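You operate a simulated robot arm through the tools that you are given. There is no shell and no other tool. Be economical: measure what you need, move in short steps, check, and stop when the job is done.

You run a simulated two-armed robot. Do the job below in one go: nothing can be reset, and whatever is moved stays where it is left.

TASK
Take the metal polish tin on the top of the blue-legged table and put it away on the high shelf of the grey rack. Open the bottom cabinet drawer, take the yellow rag and leave it in the inside of the bottom drawer of the red tool cabinet and shut the drawer again. Put the purple fuses box on the white gasket pack. Put the terminals box on the returns shelf of the grey rack away on the low shelf of the blue-legged table. Take the clutch kit box and leave it on the clear pane. Put the bottle marked "screen wash" from the top of the wooden work bench on the top of the white shelf and the bottle labelled "steering oil" on the low bookcase top. Open the fifth cabinet drawer from the top. Any order will do. Set down upright: metal polish tin, terminals box, bottle.

It is judged by the outcome, as a careful person would: the job done as asked, and still so three seconds after it is handed in. It fails if anything else is knocked over, pushed out of place, dropped, spilled or broken.

THE ROBOT
Two 7-joint arms with fingered hands on one trunk, on a base that drives. Base frame: it is fixed to the floor where the robot stands at the start and does not move with it; the origin is under the middle of the robot, x ahead of it, y to its left, z up. Units: cm, rad, N and s.
The left shoulder is at the start at [7.6, 12.4, 107.9], the right one opposite. With the tool pointing down near the work surface each hand reaches from about 10 to 80 cm from the robot's upright axis, wherever it stands, measured 20 degrees to its own side. Places, roughly: bottom cabinet drawer [-560, -120, 20]; chain oil bottle, screen wash bottle, steering oil [-750, -25, 100]; clear pane (21x12x1 cm) [-580, -130, 100]; clutch kit box [-550, -125, 100]; fifth cabinet drawer [-560, -120, 40]; high shelf of the grey rack (79x22 cm) [-188, -140, 146]; inside of the bottom drawer of the red tool cabine [-560, -130, 20]; low bookcase top [-650, -140, 100]; low shelf of the blue-legged table [60, 50, 20]; metal polish tin [75, 0, 75]; purple fuses box [-175, -125, 150]; terminals box [-175, -125, 50]; top of the white shelf [-780, 340, 90]; white gasket pack [-175, -100, 100]; yellow rag (10x7x3 cm) [-110, -140, 60]. Payload 3.6 kg a hand.
Tool frame (each hand has its own): the origin (TCP) lies between the finger pads and is the grasp point; the fingertips stand 3.4 cm ahead of it; z points along the fingers, y is the line along which they close. Largest opening 11.6 cm; the body of the gripper starts 4 cm behind the TCP. The gripper is a hand of 5 fingers: y runs from the thumb to the fingers, the wrist lies at [-1.6, -16, -16.4] in the tool frame, and closing takes about 1.5 s.
Orientation is that of the tool frame in the base frame, as a unit quaternion [x, y, z, w]. With the fingers straight down and the wrist toward the robot, the tool's x, y and z point along [0, 1, 0], [1, 0, 0] and [0, 0, -1] of the base frame.

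THE INTERFACE
- The arms move only by the tool arm_command. It takes "left_targets", "right_targets" or both (then of equal length, played together; a hand with none holds still); each is a list of rows, each an object of numbers (a shift or turn left out is 0, a gripper value left out holds the last): "dx", "dy", "dz": the shift along the base's x, y, z in cm; "ax", "ay", "az": the turn, a rotation vector about the base's x, y, z in rad; "claw": the finger opening in cm, from 0 to 11.6. In form: [{"dx": .., "dy": .., "dz": .., "ax": .., "ay": .., "az": .., "claw": ..}, ...]. A call has 1 to 10 rows; each row shifts and turns the commanded pose from where the row before left it. Each row takes 0.2 s and may step no farther than 5 cm and 0.15 rad from the row before; otherwise, or with a gripper value out of range, the whole call is refused. Where a pose cannot be reached the arm comes as near as it can. A force on the tool above 40 N (or 10 N above the force at the start of the call, whichever is more), or a blocked arm, ends the call early, and 0.2 s more pass. Each finger travels about 15.3 cm/s and halts on what it meets, pressing with about 24 N; the grip force reading is that of the motor and also rises with nothing between the fingers. The clock runs only during rows and for 0.2 s after the last one: add rows that do not move to give the fingers time. The reply holds the time, the measured pose of the TCP, the force on the tool along the base axes, the opening and the grip force, in the units named above and with some noise, with the torque about the TCP (base axes, N m) and any sound that the robot's microphone picked up.
- Cameras (640 x 400 px; columns grow to the right, rows downward): "scene" is now at [16.78, -1.99, 124.63]; the picture's right is [-0.26, -0.97, 0.00], its down [-0.63, 0.17, -0.76] and it looks along [0.74, -0.20, -0.65] (base axes); focal length 214 px, centre (320, 200). "left" rides on the left gripper at [-6.9, -13.4, -11] in its tool frame; the picture's right is [-0.77, -0.19, 0.61], its down [0.59, -0.58, 0.57] and it looks along [0.25, 0.79, 0.55] (tool axes); focal length 256 px, centre (320, 200). "right" rides on the right gripper at [6.9, -13.4, -11] in its tool frame; the picture's right is [-0.77, 0.19, -0.61], its down [-0.59, -0.58, 0.57] and it looks along [-0.25, 0.79, 0.55] (tool axes); focal length 256 px, centre (320, 200). There is no depth. A picture from a camera that has moved, and an enlarged one, comes with that camera's place and axes in the base frame and with its lens.
- get_image(camera): a new picture of that camera. The clock stands still meanwhile.
- slide_trunk(by): slides the trunk up (or, below 0, down) by that many cm; the arms and the scene camera ride with it, the base frame stays. It gives what a move gives, with no picture.
- steer(legs): drives the robot by 1 to 6 legs, each [ahead, turn to the left] in cm and rad, along the robot's own axes; the way and the turn of a leg run together, so that a leg with both is an arc; at most 150 cm and 3.142 rad a leg. The arms and the cameras ride along, it lands a little off, and it stops where it bumps. It gives what a move gives.
- grasp_type(shape, hand): the hand has 5 fingers and takes this shape, open, in about a second: jaw (thumb against the fingers, like two jaws); tri (thumb and two fingers); tip (a fingertip pinch); poke (one finger out to press); point (the index stretched); flat (the hand flat); cup (the hand cupped); fist (a fist). The gripper value then closes the fingers along that shape, each until it touches; the sizes above hold for jaw. It gives what a move gives, with no picture.
- pan_tilt(pan, tilt): turns the head with the scene camera to pan (to the left, within 1.501 rad either way) and tilt (down, from -0.506 to 1.204), counted from straight ahead of the robot. It gives what a move gives.
- enlarge(camera, box): a new picture of the part [left, top, right, bottom] of that camera's present view, enlarged. The clock stands still meanwhile.
- job_done(): hands the job in; it is judged then, once.

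Work in short steps. Places have to be worked out from the pictures, the camera data and where the tool is seen: move nearer, look again, correct. Check each grasp and each placing, and mend what went wrong. You have 493 turns and 264 pictures in all, those below and enlarged ones among them. Open the grippers and draw the arms clear of the work before you hand the job in, unless the task says otherwise; then end with one line.

The tools are called after "Request:" as a command line: name --argument value ..., lists and objects as JSON in quotes. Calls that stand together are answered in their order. arm_command: Moves the arms, as the interface text tells. Its arguments: {"type":"object","properties":{"left_targets":{"type":"array"},"right_targets":{"type":"array"}},"required":[]} The other tools are called the same way: slide_trunk (by) slides the trunk up or down; grasp_type (shape, hand) gives the hand a shape; steer (legs) drives the base; pan_tilt (pan, tilt) turns the head that bears the scene camera; get_image (camera) takes a picture; enlarge (camera, box) takes an enlarged picture of a part of a camera's view; job_done () hands the job in.

At the start:

```text
time: 0.0
left_position: [57.91, 15.44, 108.11]
left_ee_rot: [0.708, 0.707, 0.0, -0.001]
left_wrist_force: [-0.3, -0.2, -0.9]
left_torque: [0.02, 0.03, 0.01]
left_opening: 11.58
left_grip_force: 0.1
left_shape: jaw
right_position: [52.41, -31.74, 106.02]
right_ee_rot: [0.707, 0.707, 0.0, 0.0]
right_wrist_force: [0.0, 0.0, 0.3]
right_torque: [-0.02, 0.05, 0.02]
right_opening: 11.61
right_grip_force: 0.0
right_shape: jaw
trunk travel left (down, up): [-27.5, 48.7]
robot x, y, heading: [0.43, -0.36, -0.0]
head pan, tilt: [-0.258, 0.703]
```

scene: 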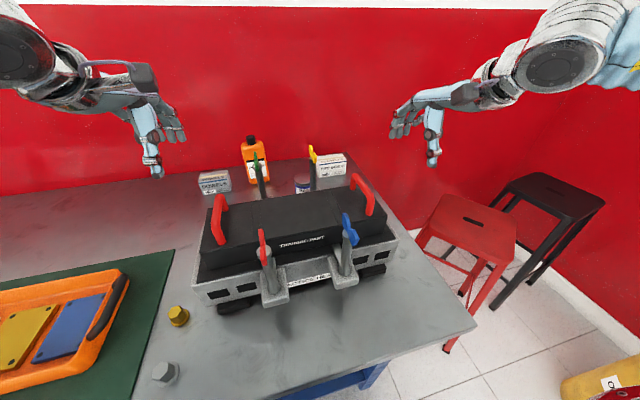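
right: 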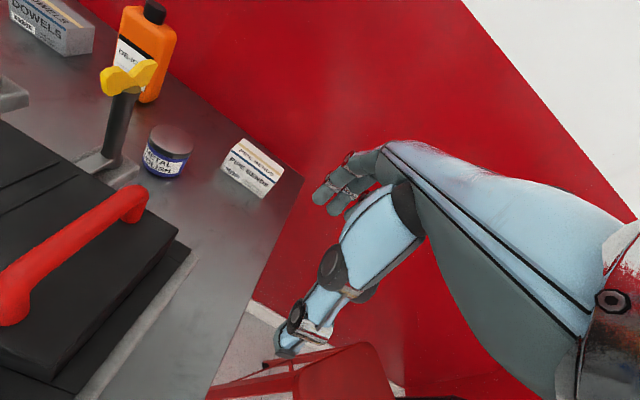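
left: 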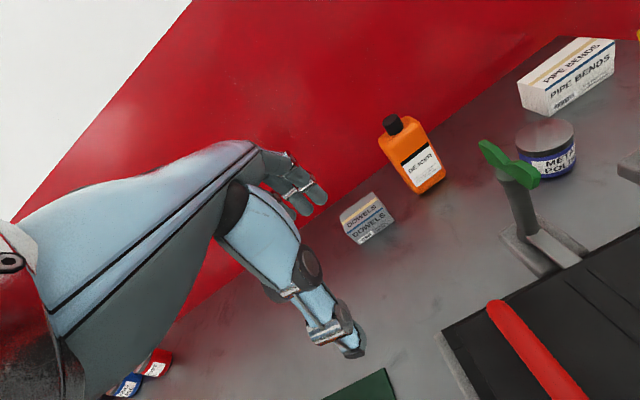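

The tin triangulates to about [71.5, -11.5, 83], behind the fixture. I'll look closer before planning the approach.

Request:
enlarge --camera "scene" --box '[190, 120, 390, 245]'

Request:
enlarge --camera "right" --box '[0, 0, 320, 200]'

```text
3.20 times, centred on (290, 182) of scene
camera zoom: at [16.78, -1.99, 124.63], right [-0.26, -0.97, 0.0], down [-0.63, 0.17, -0.76], along [0.74, -0.2, -0.65], focal length 686 px, centre (416, 256)
```

zoom: 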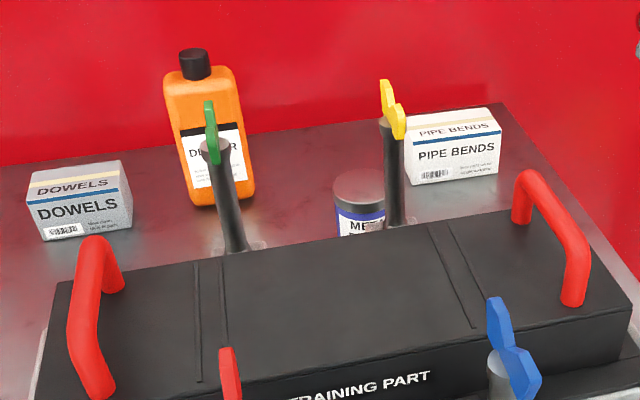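

```text
2.00 times, centred on (160, 100) of right
camera zoom: at [38.97, -24.96, 116.95], right [0.19, -0.77, 0.61], down [-0.58, -0.59, -0.57], along [0.79, -0.25, -0.55], focal length 512 px, centre (640, 400)
```

zoom: 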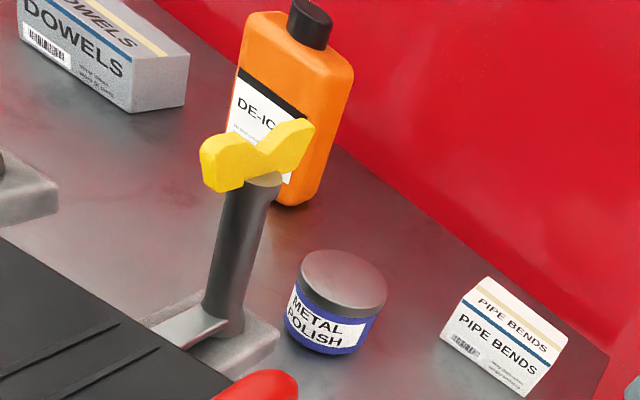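

Yellow clamp handle is at about [59, -12, 101], so I'll bring the right hand in with the wrist turned to the right side. First I turn the hand about 1.4 rad while shifting to above the tin.

Request:
arm_command --right_targets '[{"az": 0.14, "dx": 2, "dz": 0.4}, {"az": 0.14, "dx": 2, "dz": 0.4}, {"az": 0.14, "dx": 2, "dz": 0.4}, {"az": 0.14, "dx": 2, "dy": 1, "dz": 0.4}, {"az": 0.14, "dx": 2, "dy": 2, "dz": 0.4}, {"az": 0.14, "dx": 2, "dy": 3}, {"az": 0.14, "dx": 2, "dy": 3}, {"az": 0.14, "dx": 2, "dy": 3}, {"az": 0.14, "dx": 2, "dy": 3}, {"az": 0.14, "dx": 1.5, "dy": 4}]'

Request:
get_image --camera "scene"

Request:
get_image --camera "right"

```text
time: 2.2
left_position: [58.48, 14.93, 108.19]
left_ee_rot: [0.708, 0.706, -0.001, -0.002]
left_wrist_force: [0.1, -1.2, -0.9]
left_torque: [0.07, -0.03, 0.02]
left_opening: 11.58
left_grip_force: 0.0
left_shape: jaw
right_position: [51.82, -18.79, 105.81]
right_ee_rot: [0.406, 0.913, -0.034, 0.02]
right_wrist_force: [-0.6, -0.3, -0.1]
right_torque: [0.06, -0.03, -0.01]
right_opening: 11.58
right_grip_force: 0.1
right_shape: jaw
right hand out of reach, approached as far as the arm can: row 3, 4, 5, 6, 7, 8, 9, 10
trunk travel left (down, up): [-27.5, 48.7]
robot x, y, heading: [0.22, -0.09, -0.001]
head pan, tilt: [-0.258, 0.703]
```

```text
258 pictures are left
camera scene: at [18.17, -2.23, 124.58], right [-0.26, -0.97, 0.0], down [-0.63, 0.17, -0.76], along [0.73, -0.19, -0.66], focal length 214 px, centre (320, 200)
```

scene: 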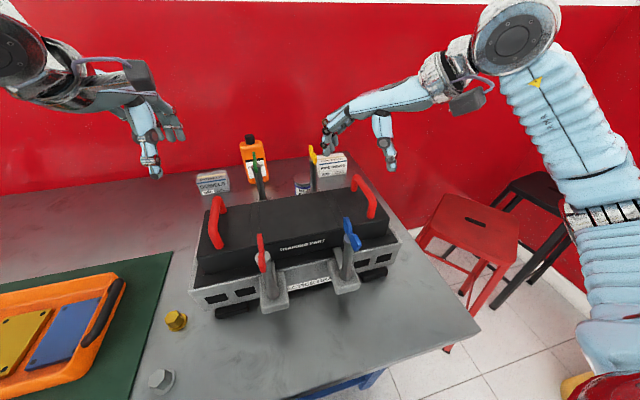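

```text
257 pictures are left
camera right: at [37.19, -21.79, 116.89], right [0.65, -0.4, 0.65], down [-0.03, -0.87, -0.5], along [0.76, 0.3, -0.57], focal length 256 px, centre (320, 200)
```

right: 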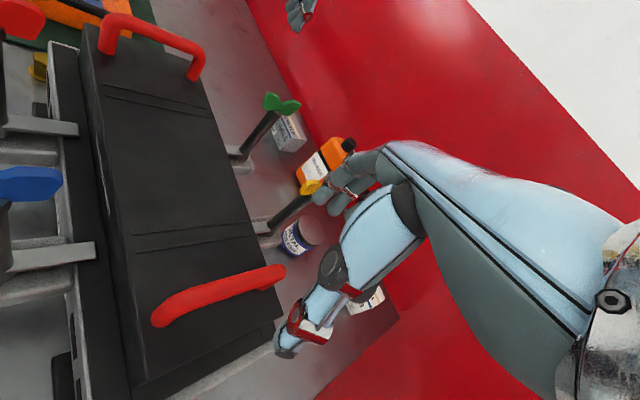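

The yaw is limited by the arm, so I'll reposition the base to the table's right-hand corner instead. First I bring the hand back and look to the right.

Request:
arm_command --right_targets '[{"az": -0.14, "dx": -3, "dy": -4}, {"az": -0.14, "dx": -3, "dy": -3}, {"az": -0.14, "dx": -3, "dy": -3}, {"az": -0.14, "dx": -3, "dy": -3}, {"az": -0.14, "dx": -3, "dy": -3}, {"az": -0.14, "dx": -3, "dy": -2}, {"az": -0.14, "dx": -3, "dy": -1}, {"az": -0.14, "dx": -2}, {"az": -0.14, "dx": -2}, {"az": -0.14}]'

Request:
pan_tilt --pan -1.2 --tilt 0.7

Request:
get_image --camera "scene"

```text
time: 4.4
left_position: [58.05, 15.52, 108.21]
left_ee_rot: [0.707, 0.707, 0.0, 0.0]
left_wrist_force: [-0.2, 0.0, 0.6]
left_torque: [0.0, 0.01, -0.06]
left_opening: 11.58
left_grip_force: 0.1
left_shape: jaw
right_position: [29.52, -39.19, 109.75]
right_ee_rot: [0.883, 0.467, -0.04, -0.005]
right_wrist_force: [-0.1, -0.2, 0.4]
right_torque: [-0.02, 0.03, 0.0]
right_opening: 11.61
right_grip_force: 0.0
right_shape: jaw
right hand out of reach, approached as far as the arm can: row 7, 8, 9, 10
trunk travel left (down, up): [-27.5, 48.7]
robot x, y, heading: [-0.05, -0.06, 0.0]
head pan, tilt: [-0.258, 0.703]
```

```text
time: 5.6
left_position: [58.06, 15.43, 108.06]
left_ee_rot: [0.707, 0.707, -0.001, 0.001]
left_wrist_force: [0.6, -0.3, -0.8]
left_torque: [0.01, -0.02, 0.0]
left_opening: 11.6
left_grip_force: 0.1
left_shape: jaw
right_position: [29.52, -39.39, 109.67]
right_ee_rot: [0.882, 0.469, -0.04, -0.006]
right_wrist_force: [-0.5, 0.3, 1.3]
right_torque: [-0.03, 0.04, -0.02]
right_opening: 11.58
right_grip_force: 0.0
right_shape: jaw
trunk travel left (down, up): [-27.5, 48.7]
robot x, y, heading: [-0.2, 0.38, 0.006]
head pan, tilt: [-1.201, 0.7]
```

```text
256 pictures are left
camera scene: at [11.65, -7.74, 124.66], right [-0.93, -0.36, 0.0], down [-0.23, 0.6, -0.76], along [0.28, -0.71, -0.64], focal length 214 px, centre (320, 200)
```

scene: 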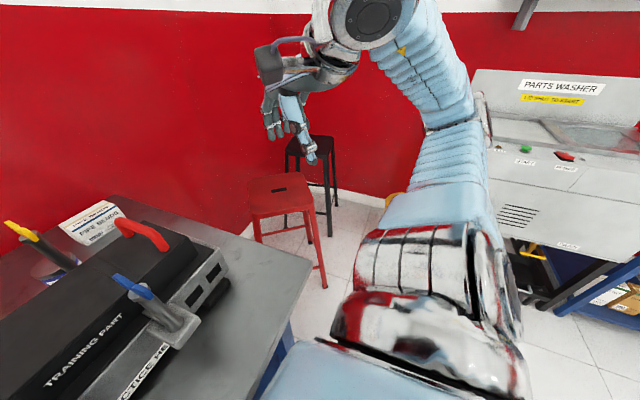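

Calls start from the measured pose; the right hand is now a bit over-rotated. I restore it to straight ahead and raise the trunk before driving.

Request:
arm_command --right_targets '[{"az": 0.12, "dx": 2, "dy": 1}, {"az": 0.12, "dx": 2, "dy": 1}, {"az": 0.12, "dx": 2, "dy": 1}, {"az": 0.12, "dx": 2, "dy": 1}, {"az": 0.12, "dx": 2, "dy": 1}, {"az": 0.05, "dx": 2, "dy": 1}]'

Request:
slide_trunk --by 12

Request:
steer --legs '[[-20, 0], [0, -1.57], [60, 0], [0, 1.57]]'

Request:
pan_tilt --pan 0.2 --tilt 0.9

Request:
get_image --camera "scene"

```text
time: 7.0
left_position: [58.05, 15.54, 108.06]
left_ee_rot: [0.707, 0.707, 0.0, 0.001]
left_wrist_force: [0.7, -0.3, 0.3]
left_torque: [0.02, 0.01, -0.01]
left_opening: 11.6
left_grip_force: 0.0
left_shape: jaw
right_position: [41.64, -33.26, 109.54]
right_ee_rot: [0.686, 0.726, -0.04, 0.008]
right_wrist_force: [-0.7, 0.5, 0.5]
right_torque: [0.03, 0.04, 0.04]
right_opening: 11.56
right_grip_force: 0.0
right_shape: jaw
trunk travel left (down, up): [-27.5, 48.7]
robot x, y, heading: [0.25, -0.29, 0.002]
head pan, tilt: [-1.201, 0.7]
```

```text
time: 8.5
left_position: [58.25, 15.37, 120.17]
left_ee_rot: [0.707, 0.707, -0.001, -0.001]
left_wrist_force: [0.0, 0.0, 0.1]
left_torque: [0.03, 0.0, 0.03]
left_opening: 11.55
left_grip_force: 0.0
left_shape: jaw
right_position: [41.67, -33.17, 121.56]
right_ee_rot: [0.687, 0.726, -0.04, 0.007]
right_wrist_force: [-1.3, 0.0, 0.6]
right_torque: [0.04, -0.01, -0.02]
right_opening: 11.6
right_grip_force: 0.1
right_shape: jaw
trunk travel left (down, up): [-39.5, 36.7]
robot x, y, heading: [-0.23, 0.02, -0.0]
head pan, tilt: [-1.201, 0.7]
```

```text
time: 9.8
left_position: [46.32, 15.39, 118.89]
left_ee_rot: [0.708, 0.707, -0.003, -0.007]
left_wrist_force: [-3.3, 1.1, 0.3]
left_torque: [-0.01, -0.18, 0.04]
left_opening: 11.61
left_grip_force: 0.2
left_shape: jaw
right_position: [29.82, -33.95, 120.24]
right_ee_rot: [0.692, 0.72, -0.052, 0.002]
right_wrist_force: [-4.3, -0.6, 1.4]
right_torque: [0.02, -0.26, -0.02]
right_opening: 11.6
right_grip_force: 0.1
right_shape: jaw
trunk travel left (down, up): [-39.5, 36.7]
robot x, y, heading: [-13.99, -0.23, -0.003]
head pan, tilt: [-1.201, 0.7]
stopped in leg 1: the robot was blocked; the commanded pose is now the measured one
```

```text
time: 11.4
left_position: [38.6, 15.01, 122.51]
left_ee_rot: [0.711, 0.703, 0.028, 0.018]
left_wrist_force: [3.6, -1.0, 2.4]
left_torque: [0.09, 0.27, -0.04]
left_opening: 11.62
left_grip_force: 0.0
left_shape: jaw
right_position: [21.96, -34.12, 122.9]
right_ee_rot: [0.696, 0.718, -0.023, 0.031]
right_wrist_force: [4.8, 2.3, 1.4]
right_torque: [-0.11, 0.34, 0.03]
right_opening: 11.61
right_grip_force: 0.2
right_shape: jaw
trunk travel left (down, up): [-39.5, 36.7]
robot x, y, heading: [-14.13, 0.26, -0.007]
head pan, tilt: [0.201, 0.901]
```

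```text
255 pictures are left
camera scene: at [-4.38, 1.49, 135.69], right [0.19, -0.98, 0.0], down [-0.76, -0.15, -0.64], along [0.62, 0.12, -0.77], focal length 214 px, centre (320, 200)
```

scene: 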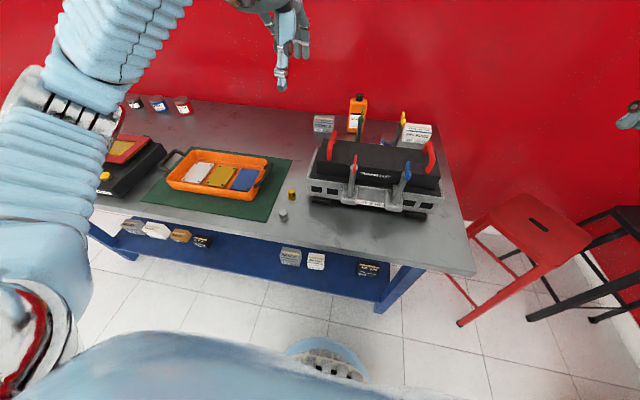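

The base was blocked backing at x=-14; something is behind. I'll look to both sides.

Request:
pan_tilt --pan -1.5 --tilt 0.5

Request:
get_image --camera "scene"

Request:
pan_tilt --pan 1.5 --tilt 0.5

Request:
get_image --camera "scene"

```text
time: 13.1
left_position: [42.81, 15.38, 120.49]
left_ee_rot: [0.708, 0.707, 0.01, 0.004]
left_wrist_force: [0.3, 0.6, 0.3]
left_torque: [-0.04, 0.0, 0.04]
left_opening: 11.61
left_grip_force: 0.1
left_shape: jaw
right_position: [26.48, -33.86, 121.48]
right_ee_rot: [0.694, 0.719, -0.038, 0.014]
right_wrist_force: [-0.5, 0.1, -0.2]
right_torque: [0.0, 0.01, 0.01]
right_opening: 11.59
right_grip_force: 0.2
right_shape: jaw
trunk travel left (down, up): [-39.5, 36.7]
robot x, y, heading: [-13.21, -0.26, -0.004]
head pan, tilt: [-1.499, 0.499]
```

```text
254 pictures are left
camera scene: at [-6.61, -8.95, 138.74], right [-1.0, -0.07, 0.01], down [-0.05, 0.48, -0.88], along [0.06, -0.88, -0.48], focal length 214 px, centre (320, 200)
```

scene: 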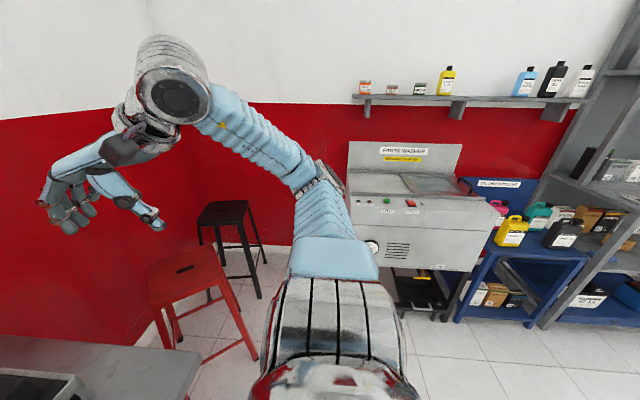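

```text
time: 15.7
left_position: [42.43, 15.44, 120.45]
left_ee_rot: [0.708, 0.707, 0.011, 0.005]
left_wrist_force: [0.2, 0.1, -0.1]
left_torque: [0.03, -0.04, 0.0]
left_opening: 11.56
left_grip_force: 0.0
left_shape: jaw
right_position: [26.09, -33.81, 121.36]
right_ee_rot: [0.693, 0.72, -0.039, 0.014]
right_wrist_force: [0.0, -0.3, -0.8]
right_torque: [0.0, 0.0, -0.01]
right_opening: 11.59
right_grip_force: 0.0
right_shape: jaw
trunk travel left (down, up): [-39.5, 36.7]
robot x, y, heading: [-13.56, -0.26, 0.003]
head pan, tilt: [1.499, 0.499]
```

```text
253 pictures are left
camera scene: at [-8.46, 9.23, 138.66], right [1.0, -0.07, 0.0], down [-0.04, -0.48, -0.88], along [0.06, 0.88, -0.48], focal length 214 px, centre (320, 200)
```

scene: 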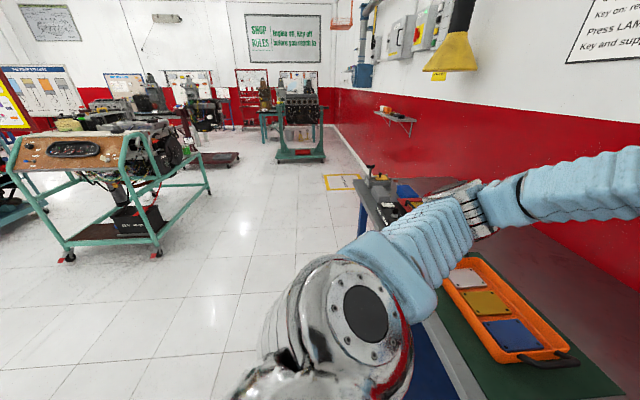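

Nothing visible at the sides. I'll turn right in place a bit so the head can see what is behind.

Request:
steer --legs '[[0, -0.8]]'

Request:
pan_tilt --pan -1.5 --tilt 0.6

Request:
get_image --camera "scene"

```text
time: 18.2
left_position: [36.82, -29.31, 120.52]
left_ee_rot: [0.926, 0.377, 0.008, 0.008]
left_wrist_force: [0.5, -0.3, 0.4]
left_torque: [0.02, -0.01, 0.01]
left_opening: 11.6
left_grip_force: 0.0
left_shape: jaw
right_position: [-9.95, -52.0, 121.34]
right_ee_rot: [0.918, 0.395, -0.04, -0.002]
right_wrist_force: [-0.6, -0.1, -1.0]
right_torque: [0.0, -0.04, 0.01]
right_opening: 11.61
right_grip_force: 0.0
right_shape: jaw
trunk travel left (down, up): [-39.5, 36.7]
robot x, y, heading: [-13.48, 0.26, -0.793]
head pan, tilt: [1.499, 0.499]
```

```text
time: 20.8
left_position: [36.68, -29.24, 120.59]
left_ee_rot: [0.926, 0.377, 0.008, 0.008]
left_wrist_force: [-0.8, -0.8, -0.5]
left_torque: [0.03, 0.0, 0.05]
left_opening: 11.58
left_grip_force: 0.1
left_shape: jaw
right_position: [-9.96, -51.97, 121.37]
right_ee_rot: [0.917, 0.396, -0.042, -0.002]
right_wrist_force: [-0.5, -0.1, -0.3]
right_torque: [-0.01, -0.01, 0.05]
right_opening: 11.6
right_grip_force: 0.0
right_shape: jaw
trunk travel left (down, up): [-39.5, 36.7]
robot x, y, heading: [-13.76, 0.12, -0.792]
head pan, tilt: [-1.499, 0.6]
```

```text
252 pictures are left
camera scene: at [-16.32, -9.57, 137.75], right [-0.75, 0.66, 0.0], down [0.37, 0.42, -0.82], along [-0.55, -0.62, -0.57], focal length 214 px, centre (320, 200)
```

scene: 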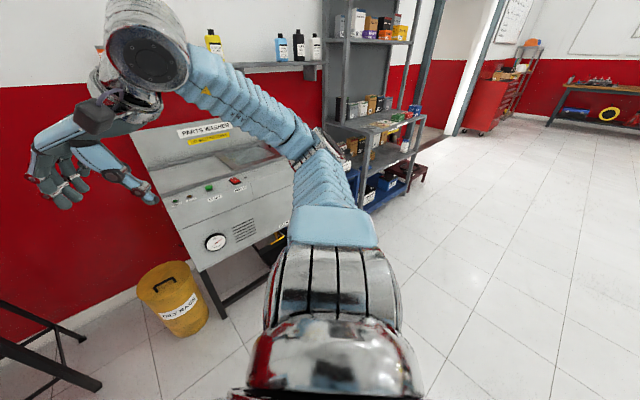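

Behind-right is clear floor and the oily-rag bin is near [-3, -115]. I continue turning and drive along -y.

Request:
steer --legs '[[0, -0.78], [58, 0]]'

Request:
get_image --camera "scene"

```text
time: 26.2
left_position: [1.67, -114.36, 120.48]
left_ee_rot: [1.0, 0.0, 0.005, 0.01]
left_wrist_force: [0.9, -0.8, 0.4]
left_torque: [-0.01, 0.01, -0.02]
left_opening: 11.6
left_grip_force: 0.1
left_shape: jaw
right_position: [-47.47, -98.03, 121.33]
right_ee_rot: [0.999, 0.02, -0.038, -0.017]
right_wrist_force: [-0.5, -0.3, -0.5]
right_torque: [0.04, -0.02, 0.0]
right_opening: 11.55
right_grip_force: 0.0
right_shape: jaw
trunk travel left (down, up): [-39.5, 36.7]
robot x, y, heading: [-13.9, -58.12, -1.573]
head pan, tilt: [-1.499, 0.6]
```

```text
251 pictures are left
camera scene: at [-22.57, -63.18, 137.75], right [-0.07, 1.0, 0.0], down [0.56, 0.04, -0.82], along [-0.82, -0.06, -0.57], focal length 214 px, centre (320, 200)
```

scene: 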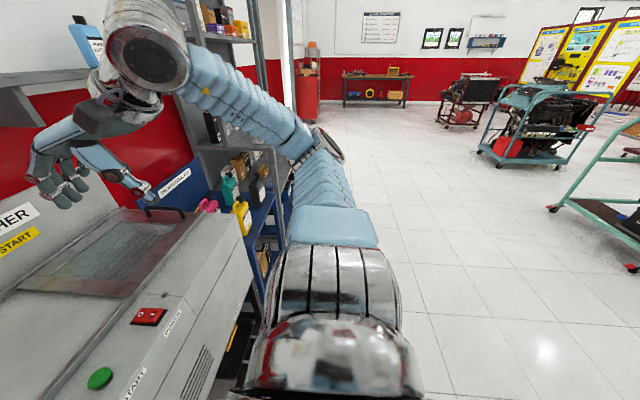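

Now turn back to face +x and drive ahead to the right corner of the table, then turn toward the tin.

Request:
steer --legs '[[0, 1.57], [32, 0], [0, 1.0]]'

Request:
pan_tilt --pan -0.3 --tilt 0.75

Request:
get_image --camera "scene"

```text
time: 31.8
left_position: [66.9, -39.61, 121.2]
left_ee_rot: [0.664, 0.748, -0.002, 0.006]
left_wrist_force: [-0.4, 1.8, -0.3]
left_torque: [-0.06, 0.02, 0.0]
left_opening: 11.6
left_grip_force: 0.0
left_shape: jaw
right_position: [49.81, -90.3, 115.54]
right_ee_rot: [0.671, 0.735, -0.094, -0.037]
right_wrist_force: [0.1, 1.3, -1.0]
right_torque: [-0.08, -0.01, 0.0]
right_opening: 11.57
right_grip_force: 0.1
right_shape: jaw
trunk travel left (down, up): [-39.5, 36.7]
robot x, y, heading: [11.83, -58.22, 0.002]
head pan, tilt: [-1.499, 0.6]
stopped in leg 2: the robot was blocked; the commanded pose is now the measured one
```

```text
time: 33.2
left_position: [62.04, -41.55, 122.37]
left_ee_rot: [0.695, 0.718, 0.03, 0.019]
left_wrist_force: [1.6, -0.9, 0.2]
left_torque: [0.0, 0.17, -0.06]
left_opening: 11.59
left_grip_force: 0.1
left_shape: jaw
right_position: [46.03, -91.95, 120.13]
right_ee_rot: [0.695, 0.718, -0.047, 0.015]
right_wrist_force: [2.2, -0.2, 0.8]
right_torque: [-0.04, 0.19, 0.02]
right_opening: 11.58
right_grip_force: 0.0
right_shape: jaw
trunk travel left (down, up): [-39.5, 36.7]
robot x, y, heading: [11.66, -58.27, 0.006]
head pan, tilt: [-0.3, 0.75]
```

```text
250 pictures are left
camera scene: at [25.89, -60.46, 136.46], right [-0.29, -0.96, 0.0], down [-0.66, 0.2, -0.72], along [0.69, -0.21, -0.69], focal length 214 px, centre (320, 200)
```

scene: 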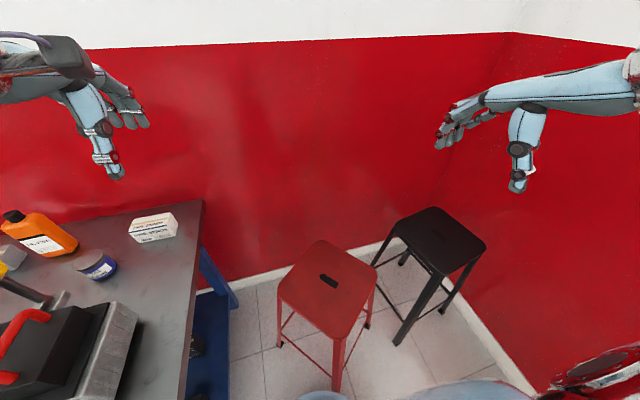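

It stopped short of the red stool's leg (~[34,-70]); the stool looks unmoved. I back off slightly and turn toward the tin from here.

Request:
steer --legs '[[-2, 0], [0, 0.95]]'

Request:
get_image --camera "scene"

Request:
get_image --camera "right"

```text
time: 36.4
left_position: [26.51, -6.56, 121.98]
left_ee_rot: [0.292, 0.956, 0.027, 0.004]
left_wrist_force: [0.1, -0.5, -0.2]
left_torque: [0.0, -0.03, -0.02]
left_opening: 11.6
left_grip_force: 0.1
left_shape: jaw
right_position: [57.74, -48.88, 120.04]
right_ee_rot: [0.286, 0.957, -0.04, 0.032]
right_wrist_force: [0.1, 0.3, 0.1]
right_torque: [0.01, 0.03, 0.03]
right_opening: 11.59
right_grip_force: 0.0
right_shape: jaw
trunk travel left (down, up): [-39.5, 36.7]
robot x, y, heading: [10.01, -58.2, 0.951]
head pan, tilt: [-0.3, 0.75]
```

```text
249 pictures are left
camera scene: at [18.86, -49.38, 136.46], right [0.61, -0.79, 0.0], down [-0.54, -0.42, -0.73], along [0.58, 0.45, -0.68], focal length 214 px, centre (320, 200)
```

scene: 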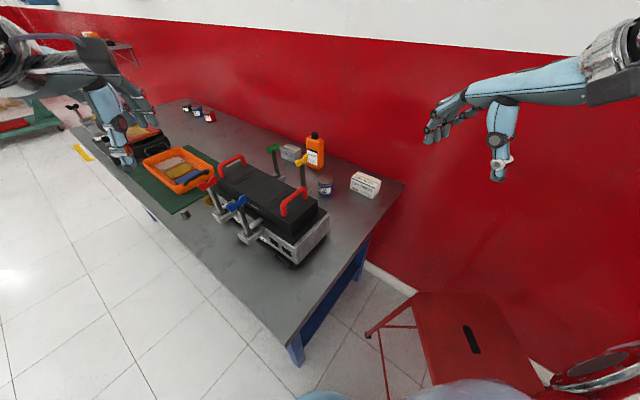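

```text
248 pictures are left
camera right: at [44.18, -55.23, 131.16], right [0.72, -0.21, 0.66], down [0.19, -0.86, -0.48], along [0.66, 0.48, -0.58], focal length 256 px, centre (320, 200)
```

right: 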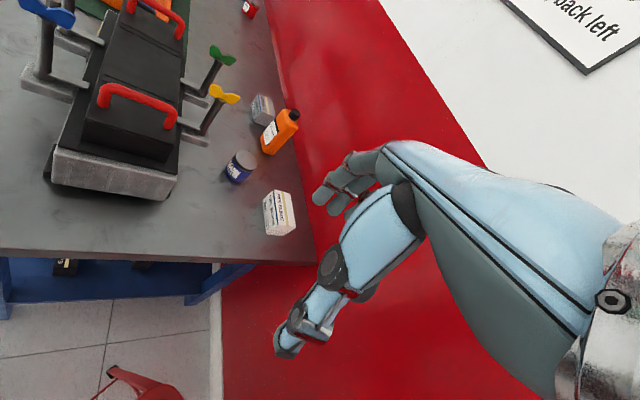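

Tin estimate from both views: ~[71.5, -11, top 85]. Move the right hand above it at current height.

Request:
arm_command --right_targets '[{"dx": 1.38, "dy": 3.8}, {"dx": 1.38, "dy": 3.8}, {"dx": 1.38, "dy": 3.8}, {"dx": 1.38, "dy": 3.8}, {"dx": 1.38, "dy": 3.8}, {"dx": 1.38, "dy": 3.8}, {"dx": 1.38, "dy": 3.8}, {"dx": 1.38, "dy": 3.8}, {"dx": 1.38, "dy": 3.8}, {"dx": 1.38, "dy": 3.8}]'

Request:
get_image --camera "scene"

Request:
get_image --camera "right"

```text
time: 38.6
left_position: [26.4, -6.36, 121.97]
left_ee_rot: [0.291, 0.957, 0.025, 0.005]
left_wrist_force: [0.3, 0.6, 0.3]
left_torque: [-0.03, -0.01, 0.01]
left_opening: 11.57
left_grip_force: 0.0
left_shape: jaw
right_position: [71.34, -10.59, 120.11]
right_ee_rot: [0.286, 0.957, -0.04, 0.032]
right_wrist_force: [-0.1, 0.3, 0.3]
right_torque: [0.0, -0.04, 0.04]
right_opening: 11.54
right_grip_force: 0.0
right_shape: jaw
trunk travel left (down, up): [-39.5, 36.7]
robot x, y, heading: [9.83, -58.48, 0.955]
head pan, tilt: [-0.3, 0.75]
```

```text
247 pictures are left
camera scene: at [18.8, -49.14, 136.45], right [0.61, -0.79, 0.0], down [-0.54, -0.42, -0.73], along [0.58, 0.44, -0.68], focal length 214 px, centre (320, 200)
```

scene: 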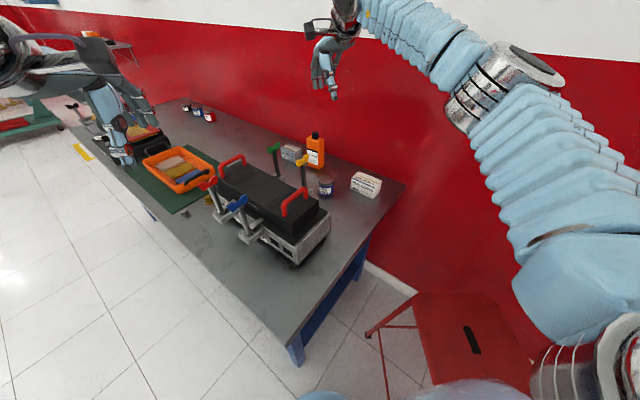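

```text
246 pictures are left
camera right: at [57.86, -16.97, 131.11], right [0.72, -0.2, 0.66], down [0.2, -0.86, -0.48], along [0.66, 0.48, -0.58], focal length 256 px, centre (320, 200)
```

right: 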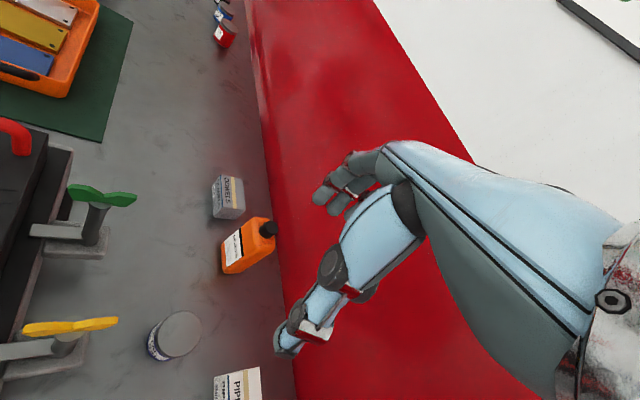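

Reachable. Refined tin centre (71.8, -11.1). Lower to z≈98 and look again.

Request:
arm_command --right_targets '[{"dz": -4, "dx": 0.3, "dy": -0.4}, {"dz": -4}, {"dz": -4}, {"dz": -4}, {"dz": -4}, {"dz": -2}]'

Request:
get_image --camera "right"

Request:
enlarge --camera "scene" --box '[230, 90, 430, 215]'

```text
time: 40.0
left_position: [26.39, -6.37, 121.86]
left_ee_rot: [0.292, 0.956, 0.027, 0.005]
left_wrist_force: [0.0, -0.8, 0.1]
left_torque: [0.0, 0.01, 0.01]
left_opening: 11.61
left_grip_force: 0.1
left_shape: jaw
right_position: [71.93, -11.21, 98.01]
right_ee_rot: [0.287, 0.956, -0.041, 0.031]
right_wrist_force: [-0.2, -1.3, 0.2]
right_torque: [0.0, -0.02, 0.01]
right_opening: 11.59
right_grip_force: 0.0
right_shape: jaw
trunk travel left (down, up): [-39.5, 36.7]
robot x, y, heading: [9.35, -58.19, 0.954]
head pan, tilt: [-0.3, 0.75]
```

```text
245 pictures are left
camera right: at [58.27, -17.58, 109.16], right [0.72, -0.21, 0.66], down [0.19, -0.86, -0.48], along [0.66, 0.48, -0.58], focal length 256 px, centre (320, 200)
```

right: 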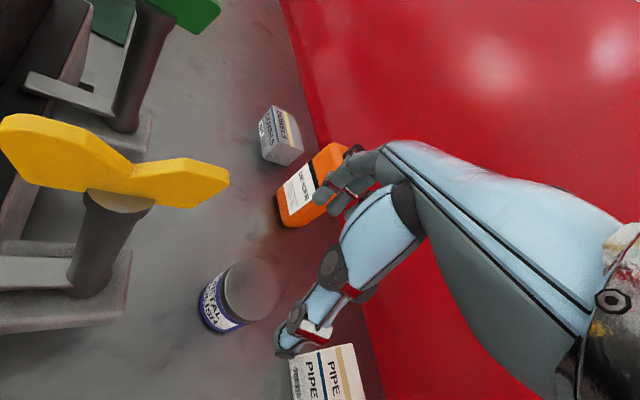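

```text
3.20 times, centred on (330, 152) of scene
camera zoom: at [18.86, -49.34, 136.46], right [0.61, -0.79, 0.0], down [-0.54, -0.42, -0.73], along [0.58, 0.45, -0.68], focal length 686 px, centre (288, 352)
```

zoom: 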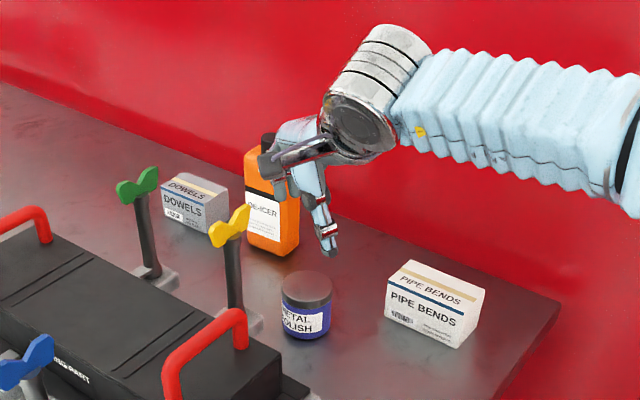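

Tin top ≈ z 85.5, table ≈ 80, and the hand straddles it. Lower to z≈84.5.

Request:
arm_command --right_targets '[{"dz": -3, "dx": 0.2}, {"dz": -3}, {"dz": -3}, {"dz": -2}, {"dz": -1.5}, {"dz": -1}]'

Request:
get_image --camera "right"

Request:
enlarge --camera "scene" --box '[270, 120, 400, 201]'

```text
time: 41.4
left_position: [26.5, -6.38, 121.88]
left_ee_rot: [0.291, 0.956, 0.027, 0.004]
left_wrist_force: [-0.1, 0.3, 0.2]
left_torque: [-0.02, 0.01, -0.03]
left_opening: 11.6
left_grip_force: 0.0
left_shape: jaw
right_position: [71.96, -11.29, 84.39]
right_ee_rot: [0.286, 0.957, -0.041, 0.031]
right_wrist_force: [-0.2, 0.2, -0.3]
right_torque: [0.01, 0.01, -0.01]
right_opening: 11.57
right_grip_force: 0.2
right_shape: jaw
trunk travel left (down, up): [-39.5, 36.7]
robot x, y, heading: [9.81, -58.12, 0.957]
head pan, tilt: [-0.3, 0.75]
```

```text
243 pictures are left
camera right: at [58.47, -17.64, 95.61], right [0.72, -0.21, 0.66], down [0.19, -0.86, -0.48], along [0.66, 0.48, -0.58], focal length 256 px, centre (320, 200)
```

right: 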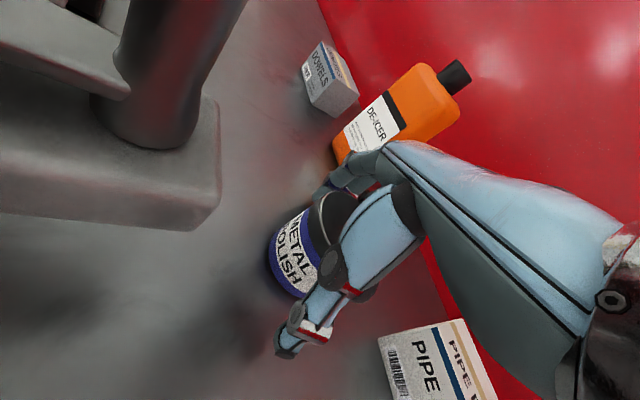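

```text
4.92 times, centred on (335, 160) of scene
camera zoom: at [18.86, -49.35, 136.46], right [0.61, -0.79, 0.0], down [-0.54, -0.42, -0.73], along [0.58, 0.45, -0.68], focal length 1056 px, centre (246, 394)
```

zoom: 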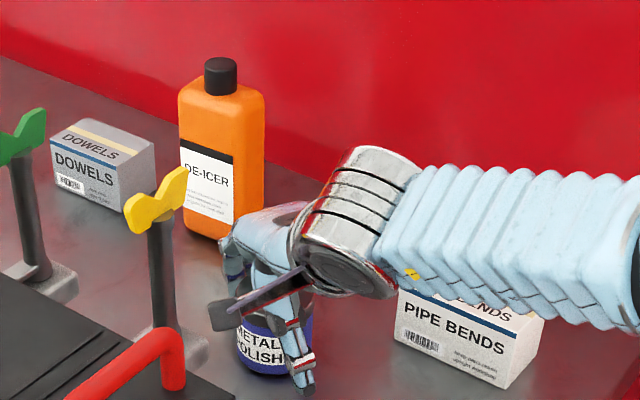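

The tin sits between thumb and fingers. Lower 1 cm more and close.

Request:
arm_command --right_targets '[{"dz": -1}, {"claw": 5}, {"claw": 3}, {}, {}, {}, {}, {}]'

Request:
get_image --camera "right"

```text
time: 43.2
left_position: [26.32, -6.51, 122.02]
left_ee_rot: [0.291, 0.956, 0.027, 0.005]
left_wrist_force: [0.1, -1.0, -0.6]
left_torque: [-0.01, -0.01, 0.0]
left_opening: 11.6
left_grip_force: 0.1
left_shape: jaw
right_position: [71.87, -11.13, 83.75]
right_ee_rot: [0.286, 0.957, -0.039, 0.031]
right_wrist_force: [3.3, 4.5, 19.3]
right_torque: [0.76, -0.41, -0.04]
right_opening: 6.54
right_grip_force: 23.9
right_shape: jaw
trunk travel left (down, up): [-39.5, 36.7]
robot x, y, heading: [9.68, -58.2, 0.951]
head pan, tilt: [-0.3, 0.75]
```

```text
241 pictures are left
camera right: at [58.4, -17.62, 94.85], right [0.72, -0.21, 0.66], down [0.2, -0.85, -0.48], along [0.66, 0.48, -0.57], focal length 256 px, centre (320, 200)
```

right: 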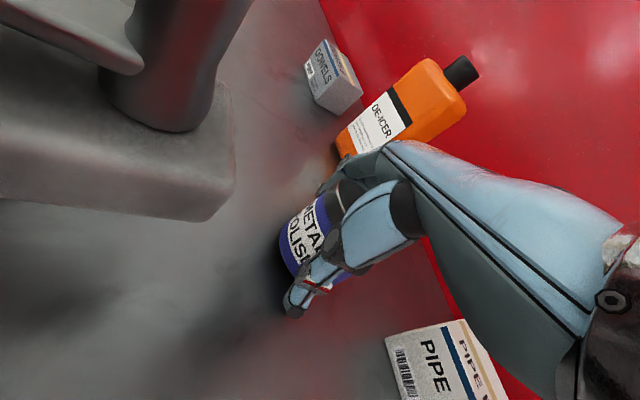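

Gripped at 6.5 cm; fingertips touch the table so its top is ≈80.2, tin bottom ≈3.5 cm below TCP. Lift.

Request:
arm_command --right_targets '[{"dz": 1}, {"dz": 2}, {"dz": 4}, {"dz": 4}, {"dz": 4}, {"dz": 4}, {"dz": 4}, {"dz": 4}, {"dz": 4}, {"dz": 4}]'

Request:
get_image --camera "right"

```text
time: 45.4
left_position: [26.47, -6.43, 121.96]
left_ee_rot: [0.291, 0.956, 0.027, 0.004]
left_wrist_force: [-0.1, 0.8, 0.3]
left_torque: [0.02, -0.04, 0.02]
left_opening: 11.6
left_grip_force: 0.0
left_shape: jaw
right_position: [71.86, -11.3, 118.61]
right_ee_rot: [0.285, 0.957, -0.041, 0.031]
right_wrist_force: [-0.6, -0.2, -2.2]
right_torque: [-0.04, 0.03, -0.01]
right_opening: 6.47
right_grip_force: 24.3
right_shape: jaw
trunk travel left (down, up): [-39.5, 36.7]
robot x, y, heading: [10.04, -58.09, 0.953]
head pan, tilt: [-0.3, 0.75]
```

```text
240 pictures are left
camera right: at [58.34, -17.61, 129.66], right [0.72, -0.21, 0.66], down [0.2, -0.86, -0.48], along [0.66, 0.48, -0.58], focal length 256 px, centre (320, 200)
```

right: 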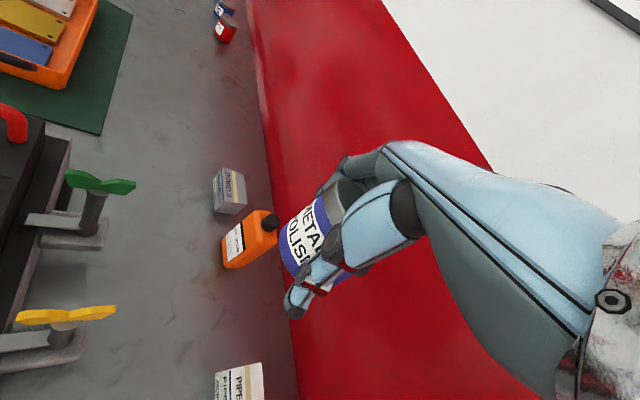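

Tin is held. Retract the hand toward the robot, then reverse away from the corner.

Request:
arm_command --right_targets '[{"dx": -2, "dy": -4}, {"dx": -2, "dy": -4}, {"dx": -2, "dy": -4}, {"dx": -2, "dy": -4}, {"dx": -2, "dy": -4}, {"dx": -2, "dy": -4}, {"dx": -2, "dy": -4}, {"dx": -2, "dy": -4}, {"dx": -2, "dy": -4}, {"dx": -1, "dy": -2}]'

Request:
steer --legs '[[0, -0.95], [-40, 0]]'

Request:
pan_tilt --pan -1.5 --tilt 0.3

Request:
get_image --camera "scene"

```text
time: 47.6
left_position: [26.62, -6.51, 122.09]
left_ee_rot: [0.291, 0.956, 0.026, 0.003]
left_wrist_force: [0.1, -0.4, 1.2]
left_torque: [0.02, 0.05, 0.02]
left_opening: 11.6
left_grip_force: 0.1
left_shape: jaw
right_position: [54.86, -48.51, 119.79]
right_ee_rot: [0.284, 0.957, -0.042, 0.028]
right_wrist_force: [0.5, -1.7, -1.8]
right_torque: [0.05, 0.06, 0.03]
right_opening: 6.45
right_grip_force: 23.9
right_shape: jaw
right hand out of reach, approached as far as the arm can: row 9, 10
trunk travel left (down, up): [-39.5, 36.7]
robot x, y, heading: [9.53, -58.22, 0.954]
head pan, tilt: [-0.3, 0.75]
```

```text
time: 52.5
left_position: [21.72, -42.06, 121.9]
left_ee_rot: [0.698, 0.716, 0.022, 0.016]
left_wrist_force: [-1.1, 0.0, -0.1]
left_torque: [0.0, 0.02, -0.01]
left_opening: 11.59
left_grip_force: 0.1
left_shape: jaw
right_position: [3.64, -89.44, 119.92]
right_ee_rot: [0.693, 0.719, -0.05, 0.008]
right_wrist_force: [0.9, 0.3, -1.9]
right_torque: [0.01, -0.01, 0.01]
right_opening: 6.45
right_grip_force: 24.1
right_shape: jaw
trunk travel left (down, up): [-39.5, 36.7]
robot x, y, heading: [-30.17, -58.14, -0.002]
head pan, tilt: [-0.3, 0.75]
```

```text
time: 54.0
left_position: [21.75, -42.06, 121.98]
left_ee_rot: [0.698, 0.716, 0.022, 0.016]
left_wrist_force: [-0.1, -0.1, 0.0]
left_torque: [0.0, -0.02, 0.01]
left_opening: 11.58
left_grip_force: 0.1
left_shape: jaw
right_position: [3.75, -89.44, 119.96]
right_ee_rot: [0.693, 0.719, -0.05, 0.006]
right_wrist_force: [-0.3, 0.0, -1.7]
right_torque: [0.05, -0.01, -0.02]
right_opening: 6.45
right_grip_force: 23.8
right_shape: jaw
trunk travel left (down, up): [-39.5, 36.7]
robot x, y, heading: [-30.22, -58.3, -0.005]
head pan, tilt: [-1.499, 0.3]
```

```text
239 pictures are left
camera scene: at [-25.1, -67.4, 140.49], right [-1.0, -0.07, 0.0], down [-0.02, 0.3, -0.96], along [0.07, -0.95, -0.3], focal length 214 px, centre (320, 200)
```

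scene: 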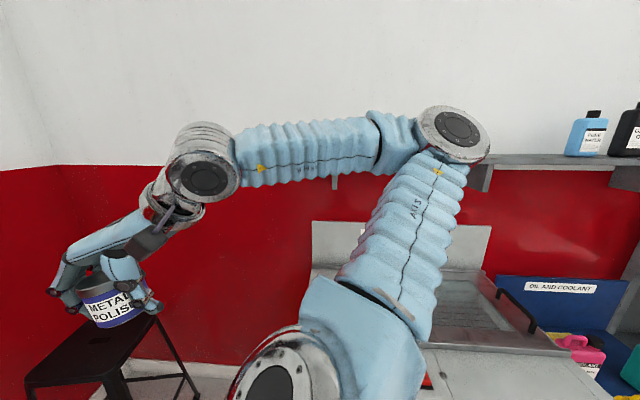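

Driving works here. I go to a lane at y≈-30 and drive toward the grey rack, then face it.

Request:
steer --legs '[[0, 1.57], [28, 0], [0, 1.57], [145, 0], [0, 1.57]]'

Request:
pan_tilt --pan 0 --tilt 0.3

Request:
get_image --camera "scene"

```text
time: 74.3
left_position: [-157.61, -86.03, 122.03]
left_ee_rot: [0.999, 0.034, 0.004, 0.027]
left_wrist_force: [-0.3, -0.1, -0.1]
left_torque: [0.01, -0.04, -0.01]
left_opening: 11.6
left_grip_force: 0.0
left_shape: jaw
right_position: [-205.74, -70.13, 119.82]
right_ee_rot: [0.998, 0.039, -0.041, -0.031]
right_wrist_force: [-0.1, 0.1, -1.8]
right_torque: [0.02, -0.02, -0.03]
right_opening: 6.38
right_grip_force: 23.1
right_shape: jaw
trunk travel left (down, up): [-39.5, 36.7]
robot x, y, heading: [-175.52, -35.32, -1.527]
head pan, tilt: [-1.499, 0.3]
```

```text
time: 75.9
left_position: [-157.64, -85.94, 121.9]
left_ee_rot: [0.999, 0.033, 0.004, 0.027]
left_wrist_force: [-0.4, 0.9, 0.0]
left_torque: [-0.01, 0.02, 0.0]
left_opening: 11.59
left_grip_force: 0.1
left_shape: jaw
right_position: [-205.63, -70.12, 119.92]
right_ee_rot: [0.998, 0.039, -0.041, -0.029]
right_wrist_force: [-0.3, -0.3, -2.5]
right_torque: [0.01, 0.01, 0.0]
right_opening: 6.36
right_grip_force: 23.8
right_shape: jaw
trunk travel left (down, up): [-39.5, 36.7]
robot x, y, heading: [-175.96, -34.61, -1.533]
head pan, tilt: [0.0, 0.3]
```

```text
238 pictures are left
camera scene: at [-175.41, -48.37, 140.5], right [-1.0, -0.04, 0.0], down [-0.01, 0.3, -0.96], along [0.04, -0.95, -0.3], focal length 214 px, centre (320, 200)
```

scene: 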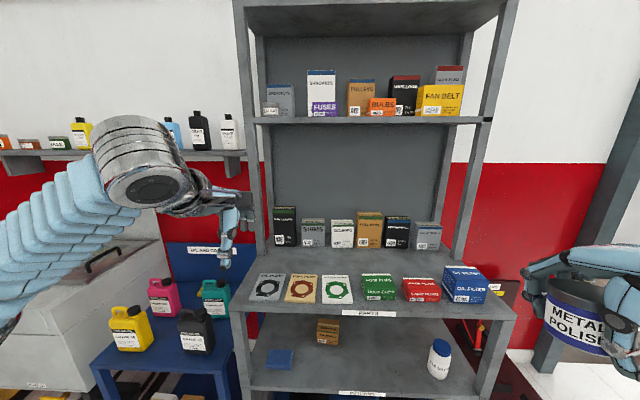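

Request:
enlarge --camera "scene" --box '[230, 50, 520, 231]'

Request:
enlarge --camera "scene" --box '[230, 220, 518, 400]'

```text
2.21 times, centred on (375, 140) of scene
camera zoom: at [-175.41, -48.37, 140.5], right [-1.0, -0.04, 0.0], down [-0.01, 0.3, -0.96], along [0.04, -0.95, -0.3], focal length 473 px, centre (199, 331)
```

zoom: 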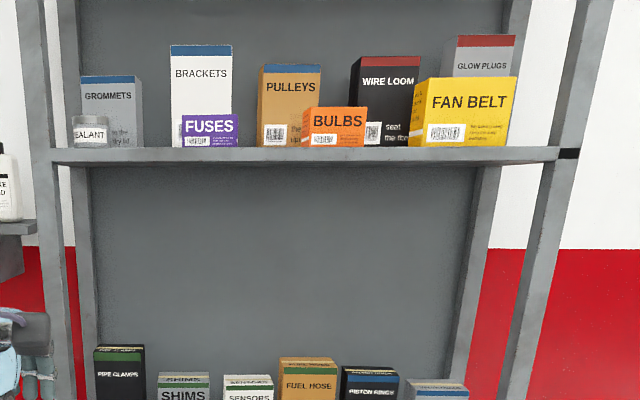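

```text
2.22 times, centred on (374, 310) of scene
camera zoom: at [-175.41, -48.37, 140.5], right [-1.0, -0.04, 0.0], down [-0.01, 0.3, -0.96], along [0.04, -0.95, -0.3], focal length 477 px, centre (200, -44)
```

zoom: 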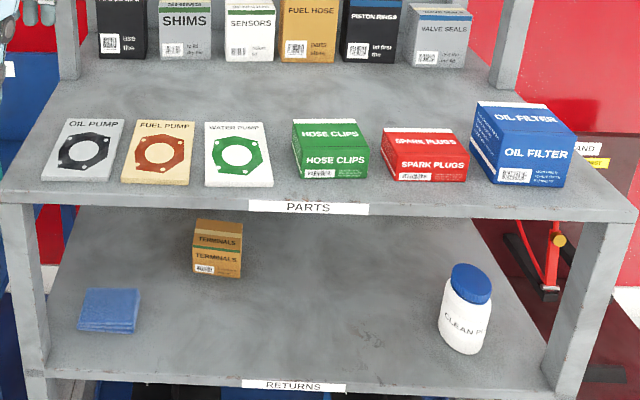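

The white gasket pack ("WATER PUMP"), fuses box and terminals box are all visible. I raise the trunk to see over the high shelf.

Request:
slide_trunk --by 36

Request:
pan_tilt --pan 0 --tilt 0.45

Request:
get_image --camera "scene"

Request:
enlarge --camera "scene" --box '[220, 130, 540, 330]'

```text
time: 79.4
left_position: [-157.71, -86.0, 157.89]
left_ee_rot: [0.999, 0.034, 0.004, 0.026]
left_wrist_force: [-0.1, 0.8, 0.3]
left_torque: [0.0, -0.01, 0.0]
left_opening: 11.58
left_grip_force: 0.0
left_shape: jaw
right_position: [-205.75, -70.11, 155.97]
right_ee_rot: [0.998, 0.039, -0.041, -0.03]
right_wrist_force: [-0.1, 0.5, -1.2]
right_torque: [0.0, 0.0, -0.02]
right_opening: 6.35
right_grip_force: 23.8
right_shape: jaw
trunk travel left (down, up): [-75.5, 0.7]
robot x, y, heading: [-176.08, -35.05, -1.529]
head pan, tilt: [0.0, 0.3]
```

```text
time: 80.1
left_position: [-157.69, -85.99, 157.96]
left_ee_rot: [0.999, 0.034, 0.005, 0.027]
left_wrist_force: [0.6, -0.5, -0.9]
left_torque: [0.0, 0.01, 0.01]
left_opening: 11.61
left_grip_force: 0.1
left_shape: jaw
right_position: [-205.64, -70.17, 156.0]
right_ee_rot: [0.998, 0.039, -0.041, -0.03]
right_wrist_force: [-0.2, 0.1, -1.1]
right_torque: [0.03, -0.02, -0.01]
right_opening: 6.37
right_grip_force: 24.3
right_shape: jaw
trunk travel left (down, up): [-75.5, 0.7]
robot x, y, heading: [-175.83, -34.85, -1.525]
head pan, tilt: [0.0, 0.45]
```

```text
235 pictures are left
camera scene: at [-175.55, -44.88, 175.23], right [-1.0, -0.04, 0.0], down [-0.02, 0.43, -0.9], along [0.04, -0.9, -0.43], focal length 214 px, centre (320, 200)
```

scene: 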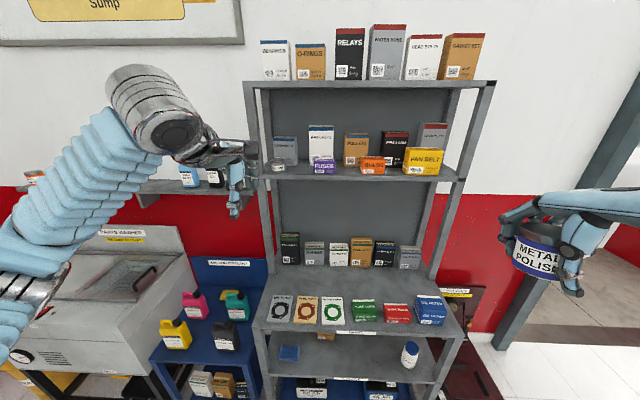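

```text
2.00 times, centred on (380, 230) of scene
camera zoom: at [-175.55, -44.88, 175.23], right [-1.0, -0.04, 0.0], down [-0.02, 0.43, -0.9], along [0.04, -0.9, -0.43], focal length 429 px, centre (200, 140)
```

zoom: 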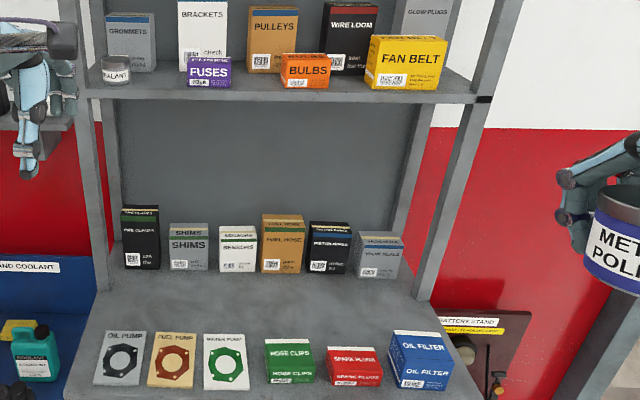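

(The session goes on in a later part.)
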